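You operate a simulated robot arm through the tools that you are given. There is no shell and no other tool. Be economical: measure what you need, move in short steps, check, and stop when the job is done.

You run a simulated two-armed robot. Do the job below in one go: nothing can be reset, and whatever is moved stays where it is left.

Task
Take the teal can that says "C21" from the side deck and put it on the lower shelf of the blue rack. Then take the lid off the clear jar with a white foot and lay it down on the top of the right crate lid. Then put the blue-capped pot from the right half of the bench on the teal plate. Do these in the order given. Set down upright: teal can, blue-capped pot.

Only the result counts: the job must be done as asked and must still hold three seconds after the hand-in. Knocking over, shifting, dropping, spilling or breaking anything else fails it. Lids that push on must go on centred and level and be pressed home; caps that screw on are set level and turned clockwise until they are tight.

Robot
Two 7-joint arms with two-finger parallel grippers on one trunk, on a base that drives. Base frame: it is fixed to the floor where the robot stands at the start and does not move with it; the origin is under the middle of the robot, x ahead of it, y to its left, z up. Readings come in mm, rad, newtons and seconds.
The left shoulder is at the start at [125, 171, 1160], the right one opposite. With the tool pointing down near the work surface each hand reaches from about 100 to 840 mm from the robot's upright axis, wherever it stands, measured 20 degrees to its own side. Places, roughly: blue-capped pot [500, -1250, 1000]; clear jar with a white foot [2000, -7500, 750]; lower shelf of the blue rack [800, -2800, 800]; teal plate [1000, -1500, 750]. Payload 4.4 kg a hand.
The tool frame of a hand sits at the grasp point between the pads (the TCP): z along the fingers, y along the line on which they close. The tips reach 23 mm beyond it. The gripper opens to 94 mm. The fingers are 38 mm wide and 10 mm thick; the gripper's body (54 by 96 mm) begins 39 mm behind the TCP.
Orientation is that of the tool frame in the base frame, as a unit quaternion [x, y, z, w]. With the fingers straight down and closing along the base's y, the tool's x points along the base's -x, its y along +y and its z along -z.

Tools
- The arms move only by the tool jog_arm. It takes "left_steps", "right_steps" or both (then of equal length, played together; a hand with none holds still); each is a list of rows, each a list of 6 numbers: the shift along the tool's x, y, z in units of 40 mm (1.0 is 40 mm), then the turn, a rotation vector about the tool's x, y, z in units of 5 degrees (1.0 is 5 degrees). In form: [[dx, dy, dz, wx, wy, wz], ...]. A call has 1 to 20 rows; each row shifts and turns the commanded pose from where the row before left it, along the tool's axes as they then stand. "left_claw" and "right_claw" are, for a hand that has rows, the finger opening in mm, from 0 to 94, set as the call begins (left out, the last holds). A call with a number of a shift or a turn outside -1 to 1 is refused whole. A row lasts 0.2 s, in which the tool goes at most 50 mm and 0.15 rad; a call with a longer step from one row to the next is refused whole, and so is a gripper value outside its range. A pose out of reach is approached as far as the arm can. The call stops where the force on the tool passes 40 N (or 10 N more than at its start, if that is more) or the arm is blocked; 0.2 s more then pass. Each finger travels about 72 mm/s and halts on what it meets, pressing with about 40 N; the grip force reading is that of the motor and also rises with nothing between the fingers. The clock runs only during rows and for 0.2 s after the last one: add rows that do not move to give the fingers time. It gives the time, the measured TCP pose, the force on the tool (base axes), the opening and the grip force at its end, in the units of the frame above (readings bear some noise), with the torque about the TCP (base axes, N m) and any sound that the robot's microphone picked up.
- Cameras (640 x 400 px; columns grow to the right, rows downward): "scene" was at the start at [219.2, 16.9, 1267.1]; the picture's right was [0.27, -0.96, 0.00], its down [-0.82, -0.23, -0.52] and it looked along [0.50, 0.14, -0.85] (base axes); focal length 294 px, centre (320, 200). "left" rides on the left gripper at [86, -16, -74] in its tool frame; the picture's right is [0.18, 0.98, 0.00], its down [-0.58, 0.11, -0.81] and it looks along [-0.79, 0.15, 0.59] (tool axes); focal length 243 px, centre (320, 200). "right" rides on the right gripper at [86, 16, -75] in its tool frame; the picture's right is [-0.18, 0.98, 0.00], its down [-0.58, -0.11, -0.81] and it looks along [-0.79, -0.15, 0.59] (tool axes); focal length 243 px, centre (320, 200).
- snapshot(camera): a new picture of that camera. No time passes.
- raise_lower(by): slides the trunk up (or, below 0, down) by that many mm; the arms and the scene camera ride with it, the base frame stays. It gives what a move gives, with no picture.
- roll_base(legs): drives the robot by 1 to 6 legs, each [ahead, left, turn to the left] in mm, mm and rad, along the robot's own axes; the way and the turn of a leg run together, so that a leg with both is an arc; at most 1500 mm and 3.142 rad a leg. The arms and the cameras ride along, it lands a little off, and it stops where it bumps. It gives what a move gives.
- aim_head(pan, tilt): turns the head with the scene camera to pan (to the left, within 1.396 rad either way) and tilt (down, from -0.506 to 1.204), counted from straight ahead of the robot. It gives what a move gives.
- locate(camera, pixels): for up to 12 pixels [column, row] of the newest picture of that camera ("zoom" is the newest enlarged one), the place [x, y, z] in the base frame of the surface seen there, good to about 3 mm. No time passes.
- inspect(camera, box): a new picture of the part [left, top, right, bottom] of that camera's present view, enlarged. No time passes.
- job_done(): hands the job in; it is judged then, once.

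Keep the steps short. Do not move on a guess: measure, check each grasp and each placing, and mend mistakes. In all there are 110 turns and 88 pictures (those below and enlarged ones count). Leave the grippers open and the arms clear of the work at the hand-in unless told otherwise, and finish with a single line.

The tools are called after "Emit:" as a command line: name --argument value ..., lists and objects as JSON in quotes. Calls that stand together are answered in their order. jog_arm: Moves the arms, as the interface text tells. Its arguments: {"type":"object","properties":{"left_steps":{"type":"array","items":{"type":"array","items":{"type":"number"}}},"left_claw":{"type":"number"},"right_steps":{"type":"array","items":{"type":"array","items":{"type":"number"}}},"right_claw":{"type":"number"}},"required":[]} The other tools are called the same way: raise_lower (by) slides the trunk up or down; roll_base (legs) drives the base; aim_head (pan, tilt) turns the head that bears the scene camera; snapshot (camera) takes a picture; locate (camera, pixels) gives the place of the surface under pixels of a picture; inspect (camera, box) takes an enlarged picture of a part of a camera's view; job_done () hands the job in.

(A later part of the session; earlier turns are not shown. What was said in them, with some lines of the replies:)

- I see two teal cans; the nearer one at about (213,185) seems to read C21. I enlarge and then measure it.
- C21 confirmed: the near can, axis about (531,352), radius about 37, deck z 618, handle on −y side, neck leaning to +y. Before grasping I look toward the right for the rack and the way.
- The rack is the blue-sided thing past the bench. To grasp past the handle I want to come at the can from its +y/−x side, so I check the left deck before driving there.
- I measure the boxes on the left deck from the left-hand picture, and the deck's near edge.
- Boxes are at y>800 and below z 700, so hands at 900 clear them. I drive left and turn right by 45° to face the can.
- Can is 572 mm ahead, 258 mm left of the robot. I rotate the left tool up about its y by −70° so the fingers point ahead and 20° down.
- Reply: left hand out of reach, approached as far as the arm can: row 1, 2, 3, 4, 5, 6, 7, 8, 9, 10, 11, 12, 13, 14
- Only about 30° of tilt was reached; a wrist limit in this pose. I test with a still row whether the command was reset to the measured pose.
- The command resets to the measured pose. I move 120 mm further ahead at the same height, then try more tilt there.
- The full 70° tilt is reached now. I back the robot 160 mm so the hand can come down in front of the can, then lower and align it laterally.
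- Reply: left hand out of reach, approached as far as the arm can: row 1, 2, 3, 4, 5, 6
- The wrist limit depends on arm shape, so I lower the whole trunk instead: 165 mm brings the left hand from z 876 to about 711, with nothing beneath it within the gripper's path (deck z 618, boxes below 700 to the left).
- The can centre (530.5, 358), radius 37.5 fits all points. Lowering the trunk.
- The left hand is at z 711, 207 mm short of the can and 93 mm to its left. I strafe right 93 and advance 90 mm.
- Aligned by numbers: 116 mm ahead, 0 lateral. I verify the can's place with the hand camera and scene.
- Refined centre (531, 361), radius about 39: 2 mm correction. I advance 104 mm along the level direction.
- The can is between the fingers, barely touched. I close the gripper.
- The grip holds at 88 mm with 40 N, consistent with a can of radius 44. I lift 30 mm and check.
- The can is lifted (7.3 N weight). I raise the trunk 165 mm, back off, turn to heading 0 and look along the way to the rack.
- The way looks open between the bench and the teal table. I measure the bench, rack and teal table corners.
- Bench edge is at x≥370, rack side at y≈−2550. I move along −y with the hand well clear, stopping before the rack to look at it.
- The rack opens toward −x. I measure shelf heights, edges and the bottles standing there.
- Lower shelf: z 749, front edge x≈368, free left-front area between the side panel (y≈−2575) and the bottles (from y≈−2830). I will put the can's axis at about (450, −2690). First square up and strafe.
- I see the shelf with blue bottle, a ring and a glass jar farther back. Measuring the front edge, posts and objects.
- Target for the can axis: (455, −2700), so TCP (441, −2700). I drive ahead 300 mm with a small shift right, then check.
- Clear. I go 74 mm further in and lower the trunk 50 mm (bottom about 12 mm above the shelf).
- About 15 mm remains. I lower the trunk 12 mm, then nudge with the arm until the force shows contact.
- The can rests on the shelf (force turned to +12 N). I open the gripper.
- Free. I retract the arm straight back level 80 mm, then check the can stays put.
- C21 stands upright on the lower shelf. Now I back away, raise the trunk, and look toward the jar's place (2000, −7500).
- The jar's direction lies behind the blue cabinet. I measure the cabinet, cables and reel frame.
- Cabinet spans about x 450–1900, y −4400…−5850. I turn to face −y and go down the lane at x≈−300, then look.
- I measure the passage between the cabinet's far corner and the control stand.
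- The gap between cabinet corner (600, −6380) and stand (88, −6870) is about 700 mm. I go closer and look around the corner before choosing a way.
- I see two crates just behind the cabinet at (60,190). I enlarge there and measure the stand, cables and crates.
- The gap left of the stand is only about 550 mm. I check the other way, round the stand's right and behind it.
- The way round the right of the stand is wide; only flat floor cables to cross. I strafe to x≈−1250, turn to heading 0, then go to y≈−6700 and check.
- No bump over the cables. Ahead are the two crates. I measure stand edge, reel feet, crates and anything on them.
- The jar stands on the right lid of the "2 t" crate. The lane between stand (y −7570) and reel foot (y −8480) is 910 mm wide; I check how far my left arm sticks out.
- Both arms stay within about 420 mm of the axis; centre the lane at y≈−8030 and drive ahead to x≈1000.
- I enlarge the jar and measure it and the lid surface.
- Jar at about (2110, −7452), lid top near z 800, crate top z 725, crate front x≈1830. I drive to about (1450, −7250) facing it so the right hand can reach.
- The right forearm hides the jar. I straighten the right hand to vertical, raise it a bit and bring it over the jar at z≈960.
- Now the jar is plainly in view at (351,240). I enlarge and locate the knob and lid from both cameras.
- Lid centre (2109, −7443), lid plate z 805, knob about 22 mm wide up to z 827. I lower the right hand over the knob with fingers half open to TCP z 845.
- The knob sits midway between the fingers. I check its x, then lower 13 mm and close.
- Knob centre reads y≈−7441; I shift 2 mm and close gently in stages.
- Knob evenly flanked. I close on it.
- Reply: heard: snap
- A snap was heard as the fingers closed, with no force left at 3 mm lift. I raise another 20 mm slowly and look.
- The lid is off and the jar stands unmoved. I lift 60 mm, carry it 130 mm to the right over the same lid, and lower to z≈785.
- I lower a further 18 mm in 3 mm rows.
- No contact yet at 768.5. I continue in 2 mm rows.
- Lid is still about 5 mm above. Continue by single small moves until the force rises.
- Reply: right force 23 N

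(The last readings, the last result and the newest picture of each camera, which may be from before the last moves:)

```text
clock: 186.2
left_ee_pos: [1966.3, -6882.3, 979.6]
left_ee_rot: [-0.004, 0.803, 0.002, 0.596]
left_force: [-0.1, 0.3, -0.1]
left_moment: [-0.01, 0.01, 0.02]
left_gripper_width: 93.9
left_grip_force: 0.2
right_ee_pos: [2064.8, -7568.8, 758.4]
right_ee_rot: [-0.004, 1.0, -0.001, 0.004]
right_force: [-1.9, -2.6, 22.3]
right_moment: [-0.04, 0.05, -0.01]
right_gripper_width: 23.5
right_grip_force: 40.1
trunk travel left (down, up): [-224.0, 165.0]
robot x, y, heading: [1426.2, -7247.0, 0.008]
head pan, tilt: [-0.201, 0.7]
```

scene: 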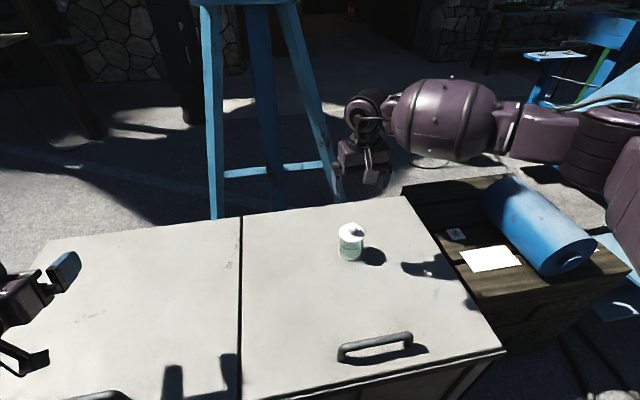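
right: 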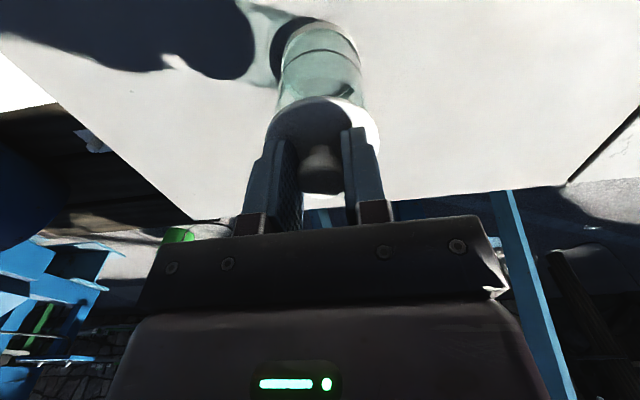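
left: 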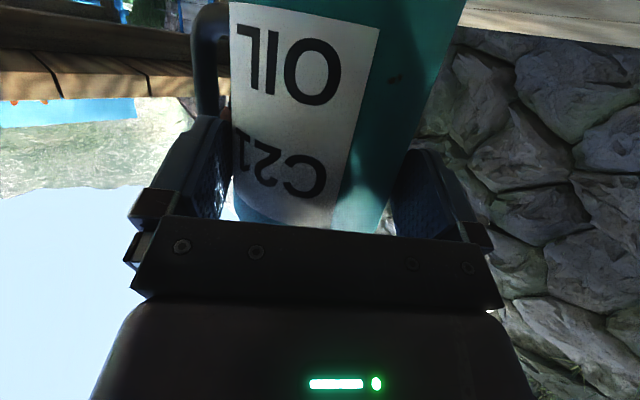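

The lid touches (22 N). I back off 1 mm, open to 60 and rise straight up.

Emit:
jog_arm --right_steps '[[0, 0, -0.03, 0, 0, 0], [0, 0, 0, 0, 0, 0]]'

Emit:
jog_arm --right_steps '[[0, 0, 0, 0, 0, 0], [0, 0, 0, 0, 0, 0], [0, 0, 0, 0, 0, 0], [0, 0, -0.75, 0, 0, 0], [0, 0, -0.75, 0, 0, 0], [0, 0, -0.75, 0, 0, 0], [0, 0, -0.75, 0, 0, 0], [0, 0, -0.75, 0, 0, 0], [0, 0, -0.75, 0, 0, 0], [0, 0, 0, 0, 0, 0]]' --right_claw 60

Emit:
snapshot --camera "scene"

```text
clock: 186.8
left_ee_pos: [1966.6, -6883.3, 980.0]
left_ee_rot: [-0.004, 0.802, 0.002, 0.597]
left_force: [-0.4, -0.1, 0.4]
left_moment: [0.0, 0.01, -0.01]
left_gripper_width: 93.8
left_grip_force: 0.0
right_ee_pos: [2063.4, -7568.5, 758.7]
right_ee_rot: [-0.005, 1.0, -0.001, 0.002]
right_force: [3.9, -1.5, 21.8]
right_moment: [0.02, -0.24, 0.01]
right_gripper_width: 23.3
right_grip_force: 40.2
trunk travel left (down, up): [-224.0, 165.0]
robot x, y, heading: [1424.7, -7249.4, 0.014]
head pan, tilt: [-0.201, 0.7]
```

```text
clock: 189.0
left_ee_pos: [1967.2, -6884.5, 979.4]
left_ee_rot: [-0.004, 0.803, 0.003, 0.596]
left_force: [-0.4, 0.9, -0.3]
left_moment: [-0.03, 0.0, 0.02]
left_gripper_width: 94.2
left_grip_force: 0.3
right_ee_pos: [2064.7, -7571.2, 939.4]
right_ee_rot: [-0.004, 1.0, -0.001, 0.001]
right_force: [0.2, -0.1, -0.6]
right_moment: [0.0, -0.02, 0.01]
right_gripper_width: 59.9
right_grip_force: 0.0
trunk travel left (down, up): [-224.0, 165.0]
robot x, y, heading: [1423.9, -7247.2, 0.01]
head pan, tilt: [-0.201, 0.7]
```

```text
34 pictures are left
```

scene: 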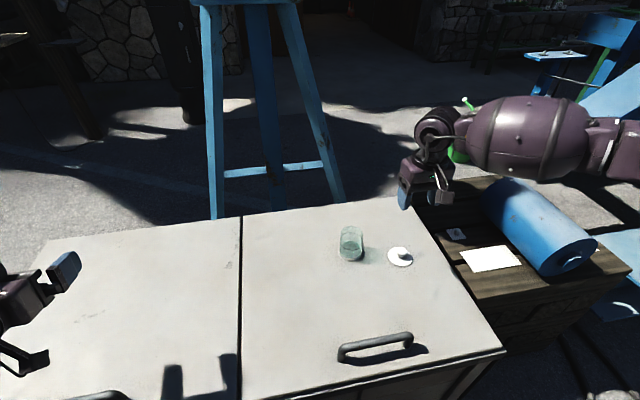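

Lid lies flat on the right crate lid, jar undisturbed. I tuck the right hand back toward the robot before driving.

Emit:
jog_arm --right_steps '[[0.8, 0, 0, 0, 0, 0], [0.8, 0.3, 0, 0, 0, 0], [0.8, 0.5, 0, 0, 0, 0], [0.8, 0.5, 0, 0, 0, 0], [0.8, 0.5, 0, 0, 0, 0], [0.8, 0.5, 0, 0, 0, 0], [0.8, 0.5, 0, 0, 0, 0], [0.8, 0.5, 0, 0, 0, 0], [0, 0.5, 0, 0, 0, 0], [0, 0, 0, 0, 0, 0]]' --right_claw 94

Emit:
roll_base --legs '[[-430, 0, -0.01], [0, -780, 0], [-1100, 0, 0], [-1150, 0, 0]]'

```text
clock: 191.2
left_ee_pos: [1967.9, -6884.5, 980.2]
left_ee_rot: [-0.005, 0.802, 0.003, 0.597]
left_force: [0.4, 0.0, -0.9]
left_moment: [0.0, 0.01, 0.01]
left_gripper_width: 94.4
left_grip_force: 0.0
right_ee_pos: [1805.9, -7419.5, 938.9]
right_ee_rot: [-0.004, 1.0, -0.001, 0.002]
right_force: [0.4, 0.0, 0.6]
right_moment: [0.0, -0.02, 0.0]
right_gripper_width: 94.0
right_grip_force: 0.1
trunk travel left (down, up): [-224.0, 165.0]
robot x, y, heading: [1423.4, -7244.1, 0.01]
head pan, tilt: [-0.201, 0.7]
```

```text
clock: 211.4
left_ee_pos: [-696.0, -7672.3, 980.1]
left_ee_rot: [0.007, 0.803, -0.006, 0.596]
left_force: [-0.6, 0.3, -0.3]
left_moment: [0.02, -0.01, -0.01]
left_gripper_width: 93.9
left_grip_force: 0.2
right_ee_pos: [-873.9, -8204.2, 935.9]
right_ee_rot: [0.01, 1.0, -0.001, 0.001]
right_force: [0.2, -0.7, -0.9]
right_moment: [0.01, -0.05, 0.02]
right_gripper_width: 93.8
right_grip_force: 0.0
trunk travel left (down, up): [-224.0, 165.0]
robot x, y, heading: [-1249.8, -8021.4, -0.017]
head pan, tilt: [-0.201, 0.7]
```

Back in the open. I retrace the path: strafe left, forward to x≈−550, then up to y≈−1850 before the bench.

Emit:
roll_base --legs '[[0, 1280, 0.017], [0, 1280, 0], [650, 0, 0], [0, 1300, 0], [0, 1300, 0], [0, 900, 0]]'

Emit:
aim_head --pan 0.2 --tilt 0.4

Emit:
snapshot --camera "scene"

```text
clock: 267.8
left_ee_pos: [-101.7, -1564.8, 978.6]
left_ee_rot: [0.001, 0.803, -0.001, 0.596]
left_force: [0.4, 0.7, 0.2]
left_moment: [0.0, 0.03, -0.01]
left_gripper_width: 93.8
left_grip_force: 0.1
right_ee_pos: [-271.6, -2099.0, 936.7]
right_ee_rot: [0.003, 1.0, -0.001, 0.001]
right_force: [0.4, -0.5, 0.1]
right_moment: [0.01, 0.04, -0.02]
right_gripper_width: 93.7
right_grip_force: 0.0
trunk travel left (down, up): [-224.0, 165.0]
robot x, y, heading: [-647.6, -1918.5, -0.008]
head pan, tilt: [-0.201, 0.7]
```

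```text
clock: 268.6
left_ee_pos: [-102.5, -1564.3, 979.0]
left_ee_rot: [0.001, 0.803, -0.002, 0.596]
left_force: [0.9, 0.1, 0.6]
left_moment: [0.0, -0.01, 0.05]
left_gripper_width: 94.0
left_grip_force: 0.0
right_ee_pos: [-271.3, -2098.1, 937.3]
right_ee_rot: [0.002, 1.0, -0.001, 0.0]
right_force: [0.3, -0.3, 0.2]
right_moment: [0.01, -0.01, 0.01]
right_gripper_width: 93.8
right_grip_force: 0.1
trunk travel left (down, up): [-224.0, 165.0]
robot x, y, heading: [-648.9, -1922.4, -0.002]
head pan, tilt: [0.201, 0.4]
```

```text
33 pictures are left
```

scene: 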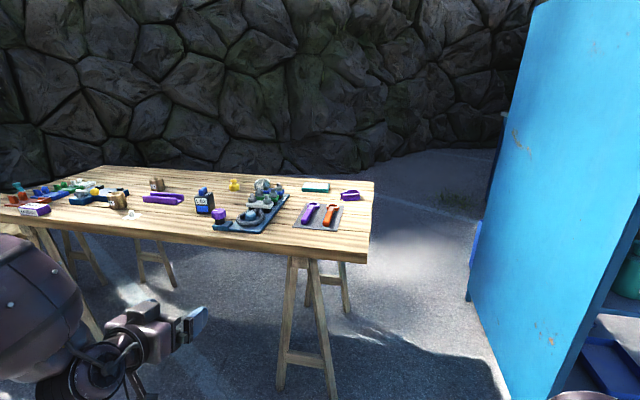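

The bench is in view. I enlarge its right half to find the blue-capped pot and teal plate.

Emit:
inspect --camera "scene" --box '[100, 160, 380, 270]'

Emit:
locate --camera "scene" --pixels '[[204, 190], [204, 203], [204, 213], [316, 187], [305, 189], [328, 189], [157, 185], [118, 203], [218, 215], [160, 198], [367, 258], [100, 235]]'

```text
2.29 times, centred on (240, 215) of scene
```

zoom: 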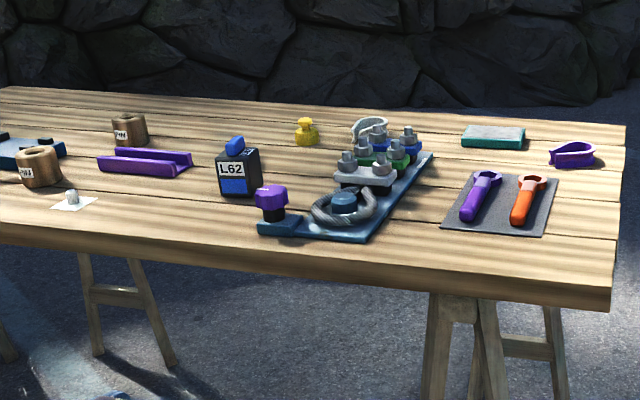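

```text
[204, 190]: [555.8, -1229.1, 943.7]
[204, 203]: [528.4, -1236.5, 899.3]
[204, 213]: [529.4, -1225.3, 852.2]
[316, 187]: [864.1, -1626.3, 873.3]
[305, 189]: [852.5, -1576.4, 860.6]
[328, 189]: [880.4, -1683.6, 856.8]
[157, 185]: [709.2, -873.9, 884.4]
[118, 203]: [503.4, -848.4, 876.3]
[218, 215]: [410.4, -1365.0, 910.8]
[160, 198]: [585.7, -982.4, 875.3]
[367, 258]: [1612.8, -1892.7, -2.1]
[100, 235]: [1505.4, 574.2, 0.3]
```

The pot is the black square one marked L62 with a blue cap near (540, −1230); the teal plate near (870, −1630). I measure bench edges, plate corners and neighbours.

Emit:
locate --camera "zoom" --pixels '[[608, 285], [260, 238], [235, 205], [465, 146], [522, 149], [525, 130], [465, 126], [495, 136], [230, 182], [275, 195], [370, 230], [550, 225]]'

Emit:
locate --camera "zoom" --pixels '[[222, 155], [258, 152], [222, 190], [258, 190], [238, 192], [235, 145], [255, 195], [188, 160], [210, 215], [305, 130], [345, 205], [600, 150]]'

```text
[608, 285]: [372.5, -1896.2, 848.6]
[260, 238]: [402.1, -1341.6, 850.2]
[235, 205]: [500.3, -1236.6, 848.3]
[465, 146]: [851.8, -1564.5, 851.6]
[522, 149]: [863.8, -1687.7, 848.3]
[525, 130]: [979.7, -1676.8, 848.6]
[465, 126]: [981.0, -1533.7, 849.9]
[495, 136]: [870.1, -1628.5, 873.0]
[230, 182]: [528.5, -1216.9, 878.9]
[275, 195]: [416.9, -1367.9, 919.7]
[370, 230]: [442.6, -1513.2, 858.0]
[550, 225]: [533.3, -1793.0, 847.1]
```

```text
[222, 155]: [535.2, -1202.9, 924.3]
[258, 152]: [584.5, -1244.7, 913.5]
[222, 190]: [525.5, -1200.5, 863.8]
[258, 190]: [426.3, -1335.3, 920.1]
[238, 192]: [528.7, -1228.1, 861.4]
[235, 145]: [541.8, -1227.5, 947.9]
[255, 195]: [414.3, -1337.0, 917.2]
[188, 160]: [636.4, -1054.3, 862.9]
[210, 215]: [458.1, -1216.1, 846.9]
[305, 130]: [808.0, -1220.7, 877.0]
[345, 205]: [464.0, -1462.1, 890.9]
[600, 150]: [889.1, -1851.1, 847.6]
```

Bench top z 848, front edge x≈370–400. The plate is far in, so I will grip the pot with the right hand tilted 50° forward. Here in free space I reach the right hand forward and tilt it, and lift the left hand 120 mm out of the way.

Emit:
jog_arm --right_steps '[[-0.8, 0, 0, 0, 0, 0], [-0.8, 0, 0, 0, 0, 0], [-0.8, 0, 0, 0, 0, 0], [-0.8, 0, 0, 0, 0, 0], [0, 0, 0, 0, -1, 0], [0, 0, 0, 0, -1, 0], [0, 0, 0, 0, -1, 0], [0, 0, 0, 0, -1, 0], [0, 0, 0, 0, -1, 0], [0, 0, 0, 0, -1, 0], [0, 0, 0, 0, -1, 0], [0, 0, 0, 0, -1, 0], [0, 0, 0, 0, -1, 0], [0, 0, 0, 0, -1, 0], [0, 0, 0, 0, 0, 0]]' --left_claw 94 --left_steps '[[-0.72, 0, -0.22, 0, 0, 0], [-0.72, 0, -0.22, 0, 0, 0], [-0.72, 0, -0.22, 0, 0, 0], [-0.72, 0, -0.22, 0, 0, 0], [0, 0, 0, 0, 0, 0], [0, 0, 0, 0, 0, 0], [0, 0, 0, 0, 0, 0], [0, 0, 0, 0, 0, 0], [0, 0, 0, 0, 0, 0], [0, 0, 0, 0, 0, 0], [0, 0, 0, 0, 0, 0], [0, 0, 0, 0, 0, 0], [0, 0, 0, 0, 0, 0], [0, 0, 0, 0, 0, 0], [0, 0, 0, 0, 0, 0]]'

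```text
clock: 271.8
left_ee_pos: [-103.6, -1563.8, 1100.6]
left_ee_rot: [0.002, 0.803, -0.002, 0.596]
left_force: [-0.4, -0.5, 0.4]
left_moment: [0.03, 0.02, 0.0]
left_gripper_width: 93.9
left_grip_force: 0.1
right_ee_pos: [-143.9, -2099.0, 937.5]
right_ee_rot: [0.002, 0.923, -0.002, 0.384]
right_force: [-0.3, -0.3, 0.2]
right_moment: [0.01, 0.0, -0.03]
right_gripper_width: 94.2
right_grip_force: 0.0
right hand out of reach, approached as far as the arm can: row 14
trunk travel left (down, up): [-224.0, 165.0]
robot x, y, heading: [-651.7, -1921.0, -0.003]
head pan, tilt: [0.201, 0.4]
```

Tilt is 45°. I extend 45 mm further and finish the tilt to 50°.

Emit:
jog_arm --right_steps '[[-0.4, 0, 0.4, 0, 0, 0], [-0.4, 0, 0.4, 0, 0, 0], [0, 0, 0, 0, -0.96, 0], [0, 0, 0, 0, 0, 0]]'

Emit:
roll_base --legs '[[0, 890, 0.003], [450, 0, 0]]'

Emit:
aim_head --pan -0.2 --tilt 0.55

Emit:
snapshot --camera "scene"

```text
clock: 272.8
left_ee_pos: [-103.2, -1564.0, 1101.3]
left_ee_rot: [0.001, 0.803, -0.001, 0.597]
left_force: [0.8, 0.4, -0.7]
left_moment: [0.01, -0.02, -0.01]
left_gripper_width: 93.9
left_grip_force: 0.0
right_ee_pos: [-96.5, -2099.9, 937.9]
right_ee_rot: [0.003, 0.915, -0.002, 0.403]
right_force: [-0.1, 0.5, 0.6]
right_moment: [0.02, -0.02, -0.02]
right_gripper_width: 94.2
right_grip_force: 0.1
trunk travel left (down, up): [-224.0, 165.0]
robot x, y, heading: [-643.8, -1925.7, -0.005]
head pan, tilt: [0.201, 0.4]
```

```text
clock: 283.5
left_ee_pos: [349.6, -653.2, 1101.5]
left_ee_rot: [-0.003, 0.802, 0.001, 0.597]
left_force: [-0.3, -0.7, -0.2]
left_moment: [0.0, 0.0, 0.04]
left_gripper_width: 93.8
left_grip_force: 0.1
right_ee_pos: [359.5, -1188.8, 937.1]
right_ee_rot: [-0.002, 0.916, 0.0, 0.402]
right_force: [0.0, -0.3, -0.6]
right_moment: [0.02, 0.02, 0.02]
right_gripper_width: 93.8
right_grip_force: 0.0
trunk travel left (down, up): [-224.0, 165.0]
robot x, y, heading: [-192.6, -1016.8, 0.004]
head pan, tilt: [0.201, 0.4]
```

```text
clock: 284.3
left_ee_pos: [349.4, -651.7, 1100.8]
left_ee_rot: [-0.002, 0.802, 0.0, 0.597]
left_force: [-0.1, 0.5, -0.7]
left_moment: [-0.01, -0.02, 0.02]
left_gripper_width: 94.2
left_grip_force: 0.1
right_ee_pos: [360.3, -1189.1, 936.1]
right_ee_rot: [-0.002, 0.915, -0.001, 0.403]
right_force: [0.0, -1.1, 1.2]
right_moment: [0.0, 0.0, -0.06]
right_gripper_width: 94.0
right_grip_force: 0.1
trunk travel left (down, up): [-224.0, 165.0]
robot x, y, heading: [-189.3, -1014.5, 0.006]
head pan, tilt: [-0.201, 0.55]
```

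```text
31 pictures are left
```

scene: 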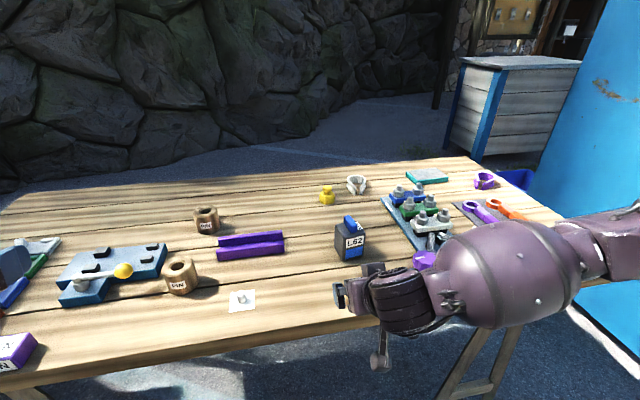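

I enlarge the pot and measure it from here.

Emit:
inspect --camera "scene" --box '[315, 200, 395, 275]'

Emit:
locate --camera "scene" --pixels '[[336, 226], [344, 230], [361, 232], [353, 216], [351, 222], [337, 255], [345, 260], [362, 255], [340, 240], [355, 245], [347, 227], [357, 225]]'

```text
5.33 times, centred on (355, 238) of scene
```

zoom: 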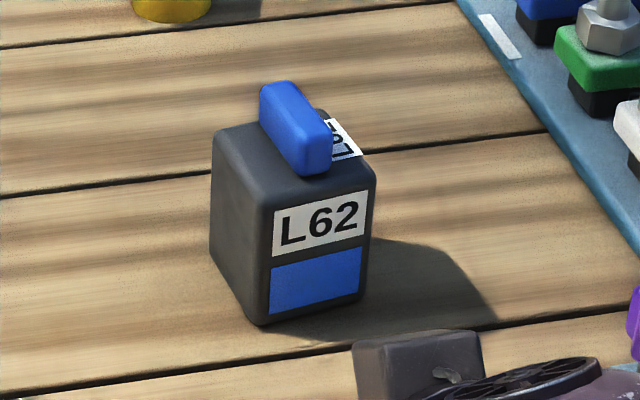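

```text
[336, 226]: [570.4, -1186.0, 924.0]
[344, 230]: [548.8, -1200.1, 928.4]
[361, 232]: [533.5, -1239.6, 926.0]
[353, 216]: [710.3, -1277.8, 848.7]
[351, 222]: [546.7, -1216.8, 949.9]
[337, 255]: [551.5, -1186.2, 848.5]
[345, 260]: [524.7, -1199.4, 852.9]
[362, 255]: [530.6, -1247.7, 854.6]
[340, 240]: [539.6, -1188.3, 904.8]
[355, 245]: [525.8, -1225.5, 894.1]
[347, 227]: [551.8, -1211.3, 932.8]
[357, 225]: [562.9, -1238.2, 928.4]
```

The pot is a box with a bar-shaped blue cap. I locate its corners and the cap's ends in the enlarged picture.

Emit:
locate --camera "zoom" --pixels '[[268, 215], [368, 200], [216, 145], [216, 245], [264, 312], [362, 290], [225, 200], [320, 200], [275, 92], [308, 150], [240, 170], [320, 185]]'

Emit:
snapshot --camera "right"

```text
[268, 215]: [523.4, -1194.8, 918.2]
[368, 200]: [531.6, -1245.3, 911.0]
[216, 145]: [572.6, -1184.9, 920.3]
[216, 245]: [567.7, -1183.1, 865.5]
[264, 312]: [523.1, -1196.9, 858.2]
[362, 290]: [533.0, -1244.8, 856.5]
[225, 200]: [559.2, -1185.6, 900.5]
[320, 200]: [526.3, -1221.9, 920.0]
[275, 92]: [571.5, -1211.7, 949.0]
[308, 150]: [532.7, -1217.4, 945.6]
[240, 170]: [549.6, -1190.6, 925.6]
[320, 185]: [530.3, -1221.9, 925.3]
```

```text
29 pictures are left
```

right: 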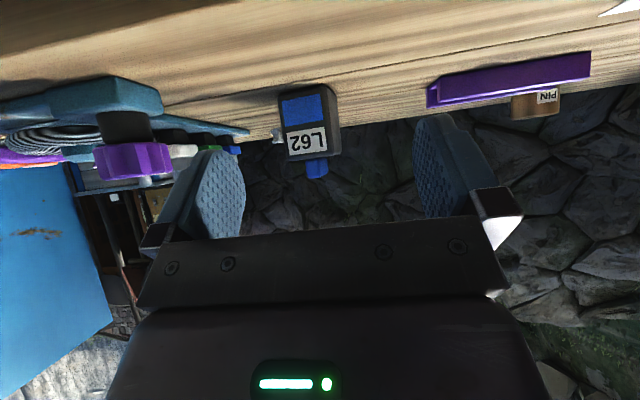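

The box is yawed about 10.5°, centre ≈(555, −1216), top 927, cap to z 950. I raise the trunk 60 mm, turn the robot 0.18 rad to match the yaw, and move nearly over the pot; then tilt the hand 7° more.

Emit:
raise_lower --by 60

Emit:
roll_base --legs '[[0, 0, 0.18], [0, -157, 0], [70, 0, 0]]'

Emit:
jog_arm --right_steps '[[0, 0, 0, 0, -0.75, 0], [0, 0, 0, 0, -0.75, 0], [0, 0, 0, 0, 0, 0]]'

Emit:
snapshot --camera "scene"

```text
clock: 285.3
left_ee_pos: [350.6, -652.7, 1160.4]
left_ee_rot: [-0.002, 0.804, 0.001, 0.595]
left_force: [-0.2, 0.2, 0.1]
left_moment: [0.0, -0.02, 0.01]
left_gripper_width: 94.0
left_grip_force: 0.0
right_ee_pos: [361.0, -1190.3, 996.2]
right_ee_rot: [-0.002, 0.915, 0.0, 0.402]
right_force: [0.1, -0.2, 0.4]
right_moment: [-0.01, 0.02, 0.02]
right_gripper_width: 94.1
right_grip_force: 0.1
trunk travel left (down, up): [-284.0, 105.0]
robot x, y, heading: [-191.0, -1015.0, 0.001]
head pan, tilt: [-0.201, 0.55]
```

```text
clock: 288.7
left_ee_pos: [375.2, -704.1, 1159.2]
left_ee_rot: [-0.074, 0.8, 0.054, 0.593]
left_force: [0.2, 0.2, -0.6]
left_moment: [0.05, -0.03, 0.01]
left_gripper_width: 94.1
left_grip_force: 0.0
right_ee_pos: [480.1, -1230.9, 997.3]
right_ee_rot: [-0.083, 0.912, 0.036, 0.4]
right_force: [-0.3, -0.2, -0.1]
right_moment: [-0.02, -0.02, 0.0]
right_gripper_width: 94.1
right_grip_force: 0.1
trunk travel left (down, up): [-284.0, 105.0]
robot x, y, heading: [-97.2, -1159.8, 0.181]
head pan, tilt: [-0.201, 0.55]
```

```text
clock: 289.5
left_ee_pos: [374.4, -705.2, 1161.4]
left_ee_rot: [-0.074, 0.8, 0.055, 0.593]
left_force: [0.0, -0.4, 1.5]
left_moment: [-0.02, 0.0, -0.02]
left_gripper_width: 94.1
left_grip_force: 0.0
right_ee_pos: [479.6, -1230.6, 997.7]
right_ee_rot: [-0.083, 0.911, 0.036, 0.401]
right_force: [-0.1, 0.0, 0.8]
right_moment: [-0.01, 0.04, -0.01]
right_gripper_width: 94.1
right_grip_force: 0.1
right hand out of reach, approached as far as the arm can: row 1, 2
trunk travel left (down, up): [-284.0, 105.0]
robot x, y, heading: [-94.0, -1158.4, 0.184]
head pan, tilt: [-0.201, 0.55]
```

```text
28 pictures are left
```

scene: 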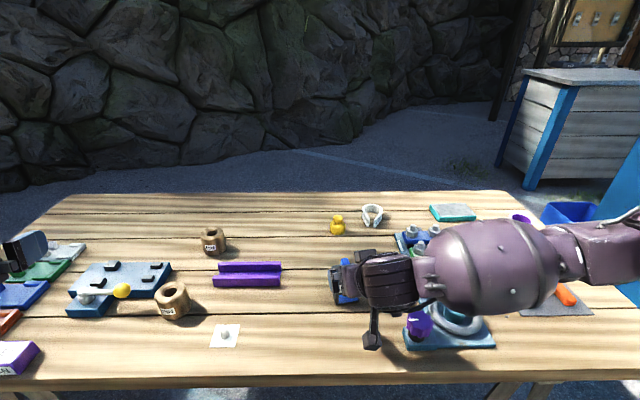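

The pot is right ahead 63 mm. Extending the arm that far frees the wrist; then tilt 7° more.

Emit:
jog_arm --right_steps '[[-0.534, 0, 0.579, 0, 0, 0], [-0.534, 0.025, 0.579, 0, 0, 0], [0, 0, 0, 0, -0.75, 0], [0, 0, 0, 0, -0.75, 0], [0, 0, 0, 0, 0, 0]]'

Emit:
snapshot --camera "right"

```text
clock: 290.7
left_ee_pos: [373.7, -705.5, 1161.2]
left_ee_rot: [-0.073, 0.8, 0.053, 0.593]
left_force: [-0.2, 0.8, 0.0]
left_moment: [0.0, 0.04, -0.02]
left_gripper_width: 94.2
left_grip_force: 0.0
right_ee_pos: [541.1, -1219.2, 997.1]
right_ee_rot: [-0.082, 0.898, 0.039, 0.431]
right_force: [0.0, -0.5, -0.1]
right_moment: [-0.01, -0.01, 0.0]
right_gripper_width: 94.2
right_grip_force: 0.0
right hand out of reach, approached as far as the arm can: row 4
trunk travel left (down, up): [-284.0, 105.0]
robot x, y, heading: [-94.9, -1159.3, 0.185]
head pan, tilt: [-0.201, 0.55]
```

```text
27 pictures are left
```

right: 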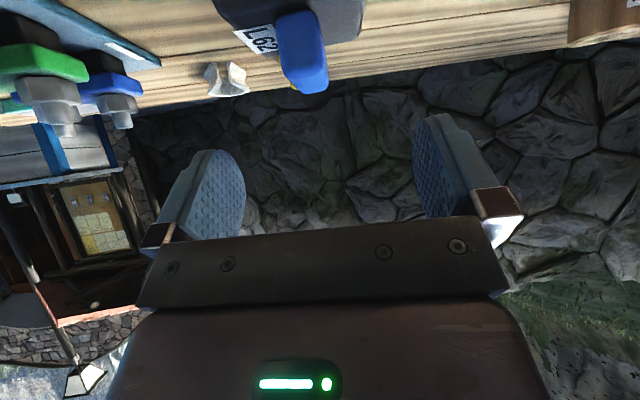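

Tilt 51°, yaw 10.4°. I check the pot's position under the hand with the hand camera.

Emit:
locate --camera "right" --pixels '[[300, 30], [310, 70], [283, 40], [320, 40], [240, 20], [350, 25], [300, 90], [362, 20]]'

```text
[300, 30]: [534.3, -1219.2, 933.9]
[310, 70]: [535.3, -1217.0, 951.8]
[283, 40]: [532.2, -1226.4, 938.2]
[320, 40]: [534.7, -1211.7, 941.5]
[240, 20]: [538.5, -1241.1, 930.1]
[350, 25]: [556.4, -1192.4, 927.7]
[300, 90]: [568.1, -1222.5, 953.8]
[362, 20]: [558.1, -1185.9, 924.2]
```

Aligned: cap front at x≈533, y≈−1219 matches. I lower the trunk 75 mm and look.

Emit:
raise_lower --by -75

Emit:
snapshot --camera "right"

Emit:
inspect --camera "scene" --box '[290, 220, 420, 320]'

```text
clock: 291.8
left_ee_pos: [373.5, -706.2, 1087.0]
left_ee_rot: [-0.073, 0.799, 0.054, 0.595]
left_force: [0.2, 0.3, -0.8]
left_moment: [0.03, 0.01, 0.0]
left_gripper_width: 93.9
left_grip_force: 0.2
right_ee_pos: [540.8, -1218.5, 925.9]
right_ee_rot: [-0.08, 0.899, 0.038, 0.43]
right_force: [-0.3, -0.4, 0.4]
right_moment: [0.02, 0.0, -0.02]
right_gripper_width: 94.3
right_grip_force: 0.1
trunk travel left (down, up): [-209.0, 180.0]
robot x, y, heading: [-93.2, -1154.1, 0.185]
head pan, tilt: [-0.201, 0.55]
```

```text
26 pictures are left
```

right: 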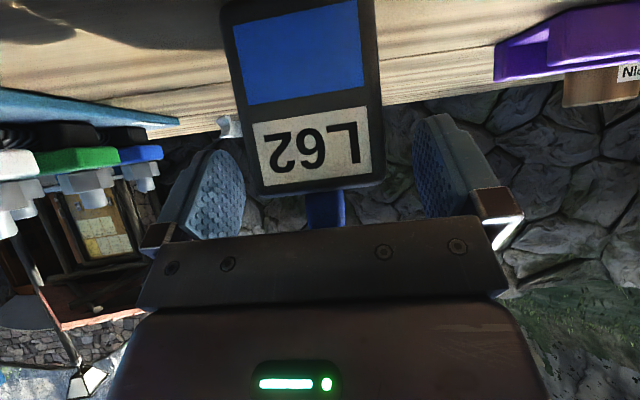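

```text
4.00 times, centred on (355, 270) of scene
```

zoom: 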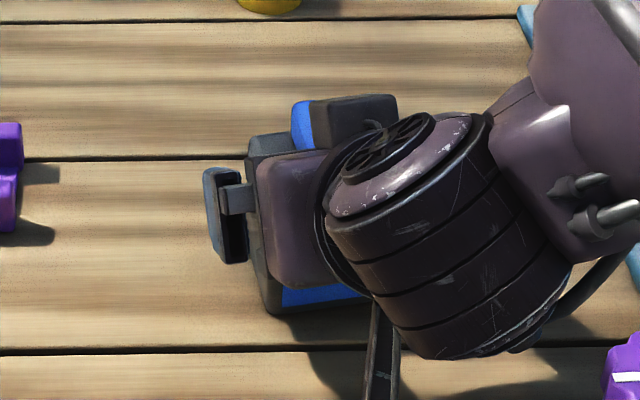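

Fingers straddle the pot cleanly. I lower 17 mm more and close.

Emit:
raise_lower --by -17

Emit:
jog_arm --right_steps '[[0, 0, 0, 0, 0, 0], [0, 0, 0, 0, 0, 0], [0, 0, 0, 0, 0, 0], [0, 0, 0, 0, 0, 0]]' --right_claw 0

Emit:
snapshot --camera "right"

```text
clock: 292.4
left_ee_pos: [373.1, -707.3, 1069.6]
left_ee_rot: [-0.073, 0.799, 0.053, 0.595]
left_force: [-0.5, -0.2, -0.1]
left_moment: [0.0, -0.01, 0.02]
left_gripper_width: 94.0
left_grip_force: 0.0
right_ee_pos: [541.6, -1217.8, 906.4]
right_ee_rot: [-0.079, 0.9, 0.034, 0.427]
right_force: [0.6, -0.3, 0.2]
right_moment: [0.0, -0.02, 0.03]
right_gripper_width: 94.0
right_grip_force: 0.1
trunk travel left (down, up): [-192.0, 197.0]
robot x, y, heading: [-92.6, -1158.0, 0.183]
head pan, tilt: [-0.201, 0.55]
```

```text
clock: 293.4
left_ee_pos: [374.1, -706.0, 1068.5]
left_ee_rot: [-0.073, 0.799, 0.054, 0.594]
left_force: [0.5, -0.7, 0.4]
left_moment: [0.0, 0.01, -0.01]
left_gripper_width: 94.0
left_grip_force: 0.0
right_ee_pos: [541.4, -1216.7, 905.5]
right_ee_rot: [-0.081, 0.901, 0.035, 0.425]
right_force: [1.3, -0.2, 0.6]
right_moment: [-0.02, 0.0, 0.03]
right_gripper_width: 59.9
right_grip_force: 39.3
trunk travel left (down, up): [-192.0, 197.0]
robot x, y, heading: [-91.6, -1162.4, 0.183]
head pan, tilt: [-0.201, 0.55]
```

```text
24 pictures are left
```

right: 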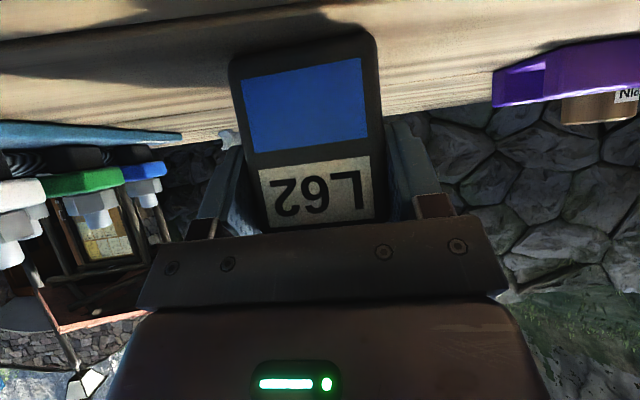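

Gripped at 60 mm width, 39 N. I lift with the trunk 120 mm.

Emit:
raise_lower --by 120

Emit:
snapshot --camera "right"

```text
clock: 294.9
left_ee_pos: [375.4, -704.7, 1188.5]
left_ee_rot: [-0.073, 0.8, 0.053, 0.593]
left_force: [0.1, -0.1, 0.0]
left_moment: [-0.01, -0.05, -0.02]
left_gripper_width: 94.1
left_grip_force: 0.0
right_ee_pos: [541.6, -1217.1, 1025.7]
right_ee_rot: [-0.081, 0.901, 0.035, 0.426]
right_force: [1.4, 0.4, -2.5]
right_moment: [-0.01, 0.02, 0.01]
right_gripper_width: 59.8
right_grip_force: 39.7
trunk travel left (down, up): [-312.0, 77.0]
robot x, y, heading: [-96.6, -1156.2, 0.186]
head pan, tilt: [-0.201, 0.55]
```

```text
23 pictures are left
```

right: 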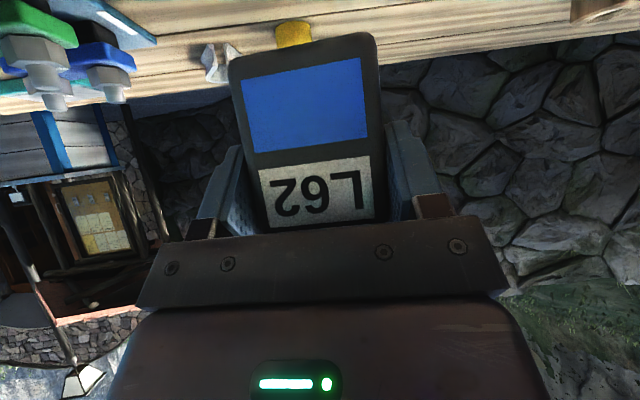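

Held firmly (2.5 N). I turn back to heading 0, strafe right 294 mm toward the plate with the pot high above everything, and look.

Emit:
roll_base --legs '[[0, 0, -0.184], [0, -294, 0]]'

Emit:
aim_head --pan 0.0 --tilt 0.6

Emit:
snapshot --camera "scene"

```text
clock: 298.8
left_ee_pos: [449.2, -1094.4, 1188.3]
left_ee_rot: [0.001, 0.803, -0.001, 0.596]
left_force: [-0.5, 0.8, -0.1]
left_moment: [0.0, 0.01, 0.0]
left_gripper_width: 94.0
left_grip_force: 0.1
right_ee_pos: [519.4, -1628.3, 1026.2]
right_ee_rot: [0.004, 0.904, -0.005, 0.426]
right_force: [-0.5, -1.0, -2.5]
right_moment: [-0.03, 0.04, 0.0]
right_gripper_width: 59.8
right_grip_force: 40.4
trunk travel left (down, up): [-312.0, 77.0]
robot x, y, heading: [-94.1, -1455.4, -0.005]
head pan, tilt: [-0.201, 0.55]
```

```text
clock: 299.5
left_ee_pos: [450.6, -1094.1, 1188.9]
left_ee_rot: [0.0, 0.803, 0.0, 0.596]
left_force: [-0.5, -0.4, -0.2]
left_moment: [0.0, -0.02, 0.0]
left_gripper_width: 93.7
left_grip_force: 0.1
right_ee_pos: [519.3, -1628.8, 1026.7]
right_ee_rot: [0.003, 0.904, -0.005, 0.427]
right_force: [0.2, -0.2, -2.1]
right_moment: [0.02, 0.01, 0.03]
right_gripper_width: 59.8
right_grip_force: 40.2
trunk travel left (down, up): [-312.0, 77.0]
robot x, y, heading: [-93.6, -1452.2, -0.006]
head pan, tilt: [0.0, 0.6]
```

```text
22 pictures are left
```

scene: 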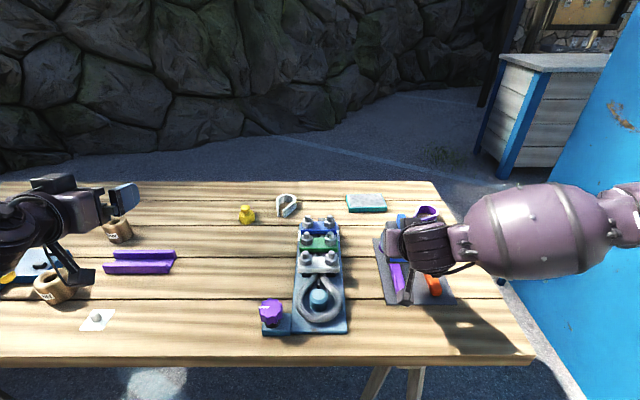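

I enlarge the plate and locate its corners.

Emit:
inspect --camera "scene" --box '[325, 175, 445, 245]'

Emit:
locate --camera "scene" --pixels '[[347, 196], [383, 196], [386, 207], [349, 208], [366, 202], [366, 211], [340, 205], [395, 210], [430, 205], [425, 213], [320, 218], [405, 365]]'

```text
5.33 times, centred on (385, 210) of scene
```

zoom: 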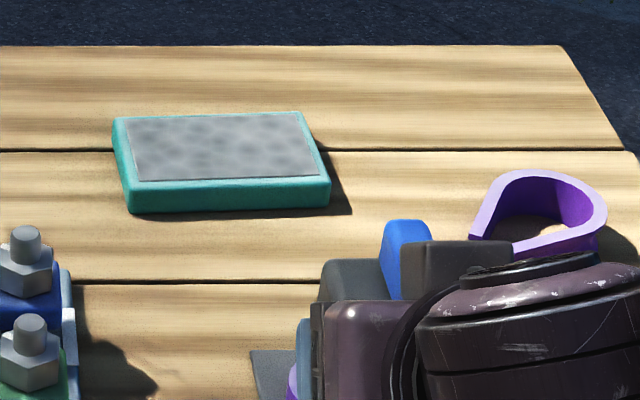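

```text
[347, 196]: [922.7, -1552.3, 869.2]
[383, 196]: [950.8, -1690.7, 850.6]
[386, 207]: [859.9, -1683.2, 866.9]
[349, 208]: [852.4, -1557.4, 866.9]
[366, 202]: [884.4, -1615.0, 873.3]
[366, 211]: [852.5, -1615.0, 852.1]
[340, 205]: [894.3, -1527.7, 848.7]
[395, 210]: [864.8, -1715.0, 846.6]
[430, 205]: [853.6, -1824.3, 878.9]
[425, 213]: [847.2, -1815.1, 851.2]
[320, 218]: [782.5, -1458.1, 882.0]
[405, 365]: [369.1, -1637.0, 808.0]
```

Emit:
locate --camera "zoom" --pixels '[[128, 122], [298, 116], [314, 172], [140, 178], [220, 148], [116, 122], [305, 114], [328, 178], [128, 186], [230, 190]]'

```text
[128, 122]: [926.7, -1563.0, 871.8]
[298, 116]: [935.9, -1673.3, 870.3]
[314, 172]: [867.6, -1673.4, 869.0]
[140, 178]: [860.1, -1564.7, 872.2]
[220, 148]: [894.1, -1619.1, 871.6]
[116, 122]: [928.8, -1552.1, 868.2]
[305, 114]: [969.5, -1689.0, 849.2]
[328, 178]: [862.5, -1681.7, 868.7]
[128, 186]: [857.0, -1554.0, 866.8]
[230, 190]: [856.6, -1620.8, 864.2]
```

Plate centre (895, −1618), top z 872; the pot's centre is 14 mm ahead of the TCP, so TCP target is (881, −1618). I extend the arm 220 mm level first.

Emit:
jog_arm --right_steps '[[-0.437, 0.031, 0.531, 0, 0, 0], [-0.437, 0.031, 0.531, 0, 0, 0], [-0.437, 0.031, 0.531, 0, 0, 0], [-0.437, 0.031, 0.531, 0, 0, 0], [-0.437, 0.031, 0.531, 0, 0, 0], [-0.437, 0.031, 0.531, 0, 0, 0], [-0.437, 0.031, 0.531, 0, 0, 0], [-0.437, 0.031, 0.531, 0, 0, 0], [0, 0, 0, 0, 0, 0]]'

```text
clock: 301.5
left_ee_pos: [448.6, -1094.8, 1189.2]
left_ee_rot: [0.001, 0.803, -0.001, 0.596]
left_force: [0.4, -0.3, 0.7]
left_moment: [0.0, -0.01, -0.02]
left_gripper_width: 94.0
left_grip_force: 0.0
right_ee_pos: [740.3, -1620.2, 1025.1]
right_ee_rot: [0.003, 0.904, -0.004, 0.427]
right_force: [-0.3, -0.7, -2.6]
right_moment: [0.06, 0.06, 0.03]
right_gripper_width: 59.7
right_grip_force: 40.0
trunk travel left (down, up): [-312.0, 77.0]
robot x, y, heading: [-99.4, -1453.9, -0.005]
head pan, tilt: [0.0, 0.6]
```

Reached. Now I drive ahead 138 mm (bench edge stays about 330 mm from the robot's axis) and check.

Emit:
roll_base --legs '[[138, 2, 0]]'

Emit:
snapshot --camera "scene"

Emit:
snapshot --camera "right"

```text
clock: 302.9
left_ee_pos: [590.0, -1091.9, 1188.9]
left_ee_rot: [0.001, 0.803, -0.002, 0.596]
left_force: [0.2, 0.1, 0.3]
left_moment: [0.03, 0.02, -0.01]
left_gripper_width: 93.6
left_grip_force: 0.1
right_ee_pos: [881.3, -1617.6, 1023.7]
right_ee_rot: [0.003, 0.904, -0.004, 0.427]
right_force: [-0.8, 0.3, -2.4]
right_moment: [-0.03, 0.02, 0.0]
right_gripper_width: 59.9
right_grip_force: 39.5
trunk travel left (down, up): [-312.0, 77.0]
robot x, y, heading: [41.4, -1448.0, -0.007]
head pan, tilt: [0.0, 0.6]
```

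```text
20 pictures are left
```

scene: 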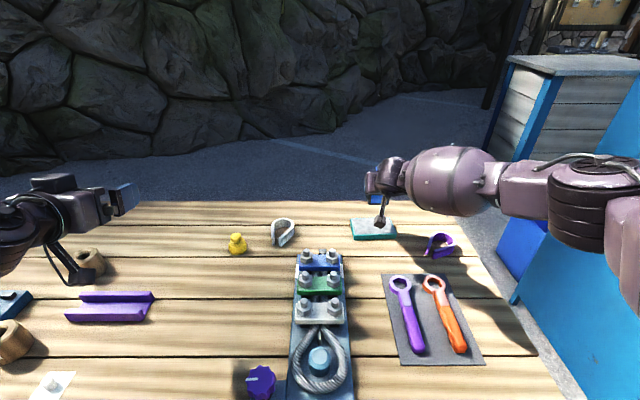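

```text
19 pictures are left
```

right: 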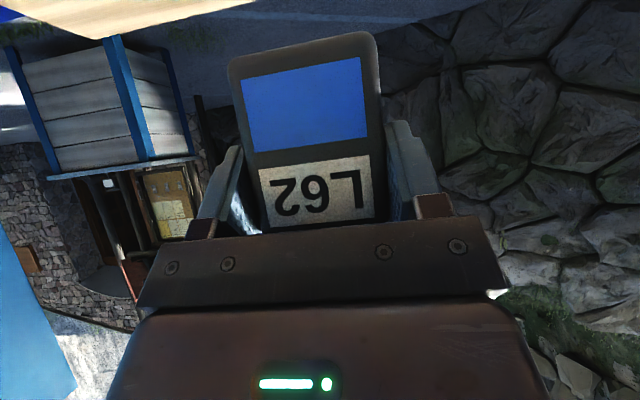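

TCP is over the plate. I re-check the plate position from this nearer view before lowering.

Emit:
locate --camera "scene" --pixels '[[353, 222], [354, 235], [393, 233], [370, 230], [352, 238], [395, 236], [388, 219], [365, 220]]'

Emit:
raise_lower --by -80

Emit:
inspect --camera "scene" --box '[320, 190, 440, 270]'

```text
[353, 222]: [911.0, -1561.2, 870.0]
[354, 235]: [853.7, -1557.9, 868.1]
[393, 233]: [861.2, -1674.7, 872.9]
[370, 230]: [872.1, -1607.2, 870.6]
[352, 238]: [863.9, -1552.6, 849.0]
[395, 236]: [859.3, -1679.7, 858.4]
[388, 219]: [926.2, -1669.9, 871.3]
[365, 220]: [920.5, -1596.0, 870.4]
```

```text
clock: 304.0
left_ee_pos: [586.8, -1092.6, 1110.0]
left_ee_rot: [0.0, 0.803, 0.0, 0.597]
left_force: [-0.1, -0.3, -0.2]
left_moment: [-0.03, -0.02, 0.02]
left_gripper_width: 94.2
left_grip_force: 0.0
right_ee_pos: [878.3, -1616.7, 946.8]
right_ee_rot: [0.004, 0.904, -0.005, 0.428]
right_force: [-0.1, 0.8, -1.9]
right_moment: [0.0, 0.03, -0.01]
right_gripper_width: 59.7
right_grip_force: 40.1
trunk travel left (down, up): [-232.0, 157.0]
robot x, y, heading: [44.1, -1451.0, -0.007]
head pan, tilt: [0.0, 0.6]
```

```text
5.00 times, centred on (380, 230) of scene
```

zoom: 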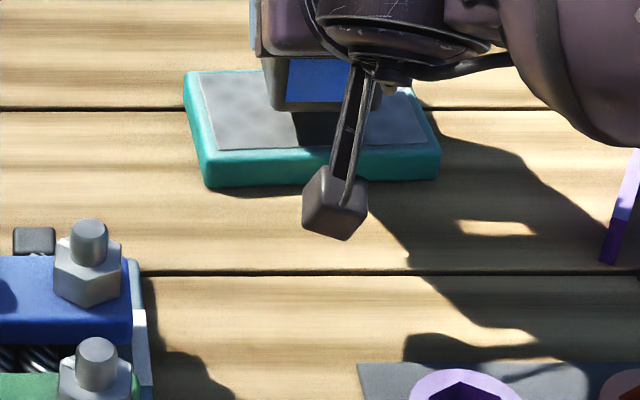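

The pot hangs over the plate's middle, about 15 mm above. I lower 12 mm with the trunk, then small arm steps to contact.

Emit:
raise_lower --by -12

Emit:
jog_arm --right_steps '[[0.039, 0, 0.031, 0, 0, 0], [0, 0, 0, 0, 0, 0]]'

Emit:
jog_arm --right_steps '[[0.039, 0, 0.031, 0, 0, 0], [0, 0, 0, 0, 0, 0]]'

```text
clock: 304.6
left_ee_pos: [587.2, -1092.0, 1097.2]
left_ee_rot: [0.001, 0.803, -0.001, 0.596]
left_force: [-0.3, -0.2, -0.6]
left_moment: [0.03, 0.01, 0.0]
left_gripper_width: 93.9
left_grip_force: 0.1
right_ee_pos: [878.3, -1618.4, 934.7]
right_ee_rot: [0.003, 0.904, -0.005, 0.428]
right_force: [0.2, -0.1, -1.5]
right_moment: [0.02, 0.05, 0.0]
right_gripper_width: 59.7
right_grip_force: 40.0
trunk travel left (down, up): [-220.0, 169.0]
robot x, y, heading: [44.1, -1453.3, -0.001]
head pan, tilt: [0.0, 0.6]
```

```text
clock: 305.2
left_ee_pos: [587.7, -1091.8, 1097.3]
left_ee_rot: [0.001, 0.803, -0.002, 0.596]
left_force: [0.1, 0.2, 0.2]
left_moment: [0.0, 0.02, 0.01]
left_gripper_width: 93.7
left_grip_force: 0.0
right_ee_pos: [879.7, -1618.2, 930.8]
right_ee_rot: [0.003, 0.904, -0.005, 0.427]
right_force: [-0.1, -0.7, -1.5]
right_moment: [-0.02, 0.0, 0.03]
right_gripper_width: 60.0
right_grip_force: 39.5
trunk travel left (down, up): [-220.0, 169.0]
robot x, y, heading: [45.6, -1448.0, -0.007]
head pan, tilt: [0.0, 0.6]
```

```text
clock: 305.8
left_ee_pos: [587.6, -1092.3, 1097.3]
left_ee_rot: [0.001, 0.802, -0.002, 0.597]
left_force: [-0.4, -1.0, 0.4]
left_moment: [0.01, -0.03, -0.02]
left_gripper_width: 93.9
left_grip_force: 0.1
right_ee_pos: [879.7, -1618.2, 929.1]
right_ee_rot: [0.004, 0.904, -0.005, 0.427]
right_force: [0.2, -0.4, -2.1]
right_moment: [-0.01, 0.03, 0.01]
right_gripper_width: 59.9
right_grip_force: 40.2
trunk travel left (down, up): [-220.0, 169.0]
robot x, y, heading: [45.4, -1445.3, -0.003]
head pan, tilt: [0.0, 0.6]
```

No contact yet; two more 1.5 mm steps.

Emit:
jog_arm --right_steps '[[0.03, 0, 0.024, 0, 0, 0], [0, 0, 0, 0, 0, 0]]'

Emit:
jog_arm --right_steps '[[0.03, 0, 0.024, 0, 0, 0], [0, 0, 0, 0, 0, 0]]'

```text
clock: 306.4
left_ee_pos: [586.9, -1092.6, 1097.0]
left_ee_rot: [0.001, 0.802, -0.001, 0.597]
left_force: [-1.1, 0.9, -0.4]
left_moment: [-0.03, 0.01, -0.03]
left_gripper_width: 93.8
left_grip_force: 0.1
right_ee_pos: [877.7, -1616.9, 929.1]
right_ee_rot: [0.004, 0.904, -0.006, 0.427]
right_force: [1.4, -0.3, 1.6]
right_moment: [0.06, 0.04, -0.02]
right_gripper_width: 59.7
right_grip_force: 40.7
trunk travel left (down, up): [-220.0, 169.0]
robot x, y, heading: [45.0, -1449.4, -0.004]
head pan, tilt: [0.0, 0.6]
```

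```text
clock: 307.0
left_ee_pos: [587.0, -1092.2, 1097.6]
left_ee_rot: [0.001, 0.802, -0.001, 0.597]
left_force: [-0.4, 0.4, 1.0]
left_moment: [0.0, -0.01, 0.02]
left_gripper_width: 94.0
left_grip_force: 0.0
right_ee_pos: [878.5, -1617.5, 926.9]
right_ee_rot: [0.004, 0.904, -0.005, 0.428]
right_force: [-0.5, -1.4, 9.5]
right_moment: [0.28, 0.16, 0.0]
right_gripper_width: 59.6
right_grip_force: 40.1
trunk travel left (down, up): [-220.0, 169.0]
robot x, y, heading: [44.6, -1450.5, -0.002]
head pan, tilt: [0.0, 0.6]
```

Contact at +9.5 N: the pot rests on the plate. I open the gripper fully.

Emit:
jog_arm --right_steps '[[0, 0, 0, 0, 0, 0], [0, 0, 0, 0, 0, 0], [0, 0, 0, 0, 0, 0], [0, 0, 0, 0, 0, 0]]' --right_claw 94

Emit:
snapshot --camera "right"

```text
clock: 308.0
left_ee_pos: [587.9, -1092.7, 1096.6]
left_ee_rot: [0.001, 0.803, -0.002, 0.596]
left_force: [0.0, -0.5, 0.8]
left_moment: [-0.01, 0.02, -0.01]
left_gripper_width: 93.9
left_grip_force: 0.1
right_ee_pos: [879.4, -1617.0, 924.7]
right_ee_rot: [0.004, 0.904, -0.004, 0.427]
right_force: [0.2, -0.5, 0.0]
right_moment: [0.01, -0.02, 0.01]
right_gripper_width: 94.1
right_grip_force: 0.0
trunk travel left (down, up): [-220.0, 169.0]
robot x, y, heading: [44.3, -1451.8, 0.001]
head pan, tilt: [0.0, 0.6]
```

```text
17 pictures are left
```

right: 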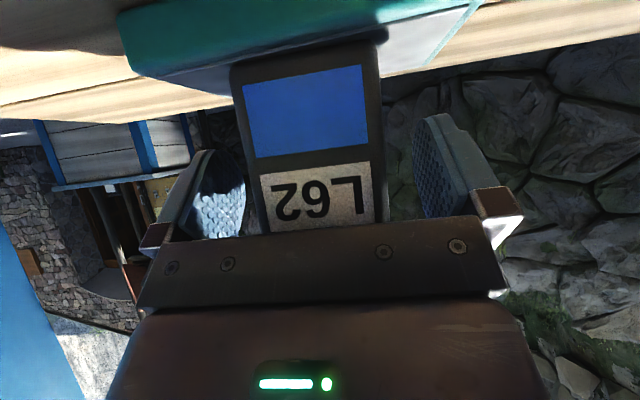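

Free and standing. I raise the trunk straight up 150 mm and then back away.

Emit:
raise_lower --by 150

Emit:
roll_base --legs '[[-450, 0, 0]]'

Emit:
aim_head --pan -0.05 --tilt 0.5

Emit:
inspect --camera "scene" --box '[240, 140, 480, 290]'

```text
clock: 309.8
left_ee_pos: [586.9, -1092.0, 1246.0]
left_ee_rot: [0.0, 0.803, 0.0, 0.596]
left_force: [-0.3, 0.4, 0.1]
left_moment: [-0.03, 0.02, 0.01]
left_gripper_width: 94.0
left_grip_force: 0.1
right_ee_pos: [878.4, -1618.2, 1075.5]
right_ee_rot: [0.004, 0.905, -0.005, 0.426]
right_force: [0.6, -0.6, 0.1]
right_moment: [0.0, -0.01, 0.01]
right_gripper_width: 94.0
right_grip_force: 0.0
trunk travel left (down, up): [-370.0, 19.0]
robot x, y, heading: [41.8, -1449.2, -0.006]
head pan, tilt: [0.0, 0.6]
```

```text
clock: 312.5
left_ee_pos: [146.0, -1093.4, 1247.0]
left_ee_rot: [0.004, 0.803, -0.004, 0.596]
left_force: [0.4, 0.4, 0.0]
left_moment: [-0.03, 0.0, -0.01]
left_gripper_width: 93.8
left_grip_force: 0.1
right_ee_pos: [434.0, -1620.9, 1076.3]
right_ee_rot: [0.006, 0.904, -0.006, 0.427]
right_force: [-0.3, 0.5, 0.0]
right_moment: [-0.01, 0.03, -0.01]
right_gripper_width: 94.0
right_grip_force: 0.0
trunk travel left (down, up): [-370.0, 19.0]
robot x, y, heading: [-396.1, -1450.2, -0.007]
head pan, tilt: [0.0, 0.6]
```

```text
clock: 313.1
left_ee_pos: [146.7, -1092.0, 1246.1]
left_ee_rot: [0.003, 0.803, -0.003, 0.596]
left_force: [0.1, -0.1, 0.1]
left_moment: [0.0, 0.01, -0.02]
left_gripper_width: 93.9
left_grip_force: 0.1
right_ee_pos: [436.3, -1620.2, 1076.8]
right_ee_rot: [0.006, 0.904, -0.006, 0.427]
right_force: [-0.5, 0.7, 0.0]
right_moment: [-0.02, 0.01, 0.03]
right_gripper_width: 93.8
right_grip_force: 0.1
trunk travel left (down, up): [-370.0, 19.0]
robot x, y, heading: [-403.2, -1449.0, -0.008]
head pan, tilt: [-0.051, 0.499]
```

```text
2.67 times, centred on (360, 215) of scene
```

zoom: 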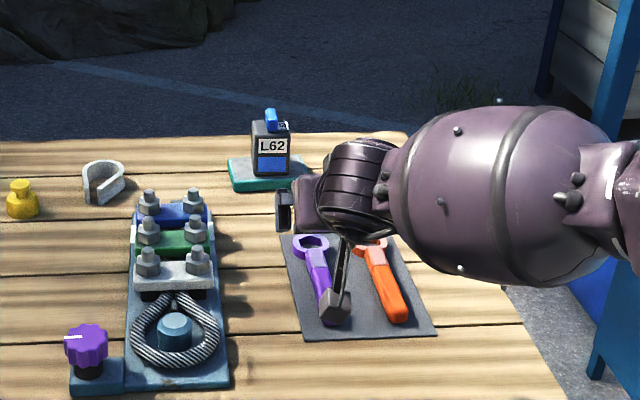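

The pot stands upright on the teal plate. I back another 250 mm so both arms are clear of the bench, then hand in.

Emit:
roll_base --legs '[[-250, 0, 0]]'

Emit:
snapshot --camera "scene"

```text
clock: 315.0
left_ee_pos: [-105.2, -1089.1, 1247.9]
left_ee_rot: [0.001, 0.803, -0.001, 0.596]
left_force: [-0.1, 0.0, 0.1]
left_moment: [0.03, 0.0, -0.01]
left_gripper_width: 94.2
left_grip_force: 0.0
right_ee_pos: [185.3, -1612.7, 1076.3]
right_ee_rot: [0.002, 0.904, -0.004, 0.428]
right_force: [-0.6, -0.2, 0.3]
right_moment: [0.02, 0.02, 0.0]
right_gripper_width: 94.2
right_grip_force: 0.1
trunk travel left (down, up): [-370.0, 19.0]
robot x, y, heading: [-647.7, -1446.0, -0.002]
head pan, tilt: [-0.051, 0.499]
```

```text
15 pictures are left
```

scene: 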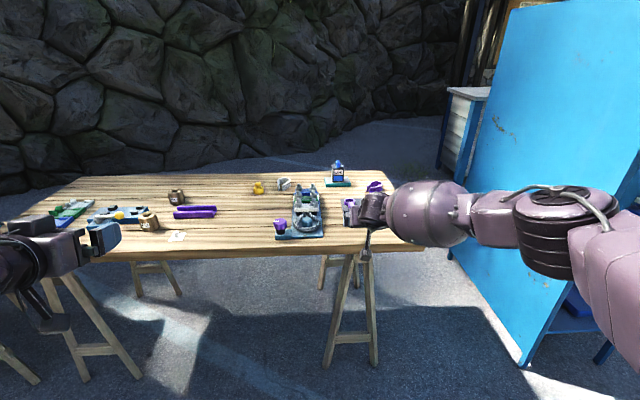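

All three placings are done and the arms are clear; handing in.

Emit:
job_done

```text
The job is handed in.
```

The C21 can is upright on the rack's lower shelf, the jar's lid lies flat on the right half of the "2 t" crate's lid (which I took as the right crate lid), and the blue-capped pot (L62) stands upright on the teal plate; a snap was heard as I gripped the jar lid, but it lifted off cleanly.
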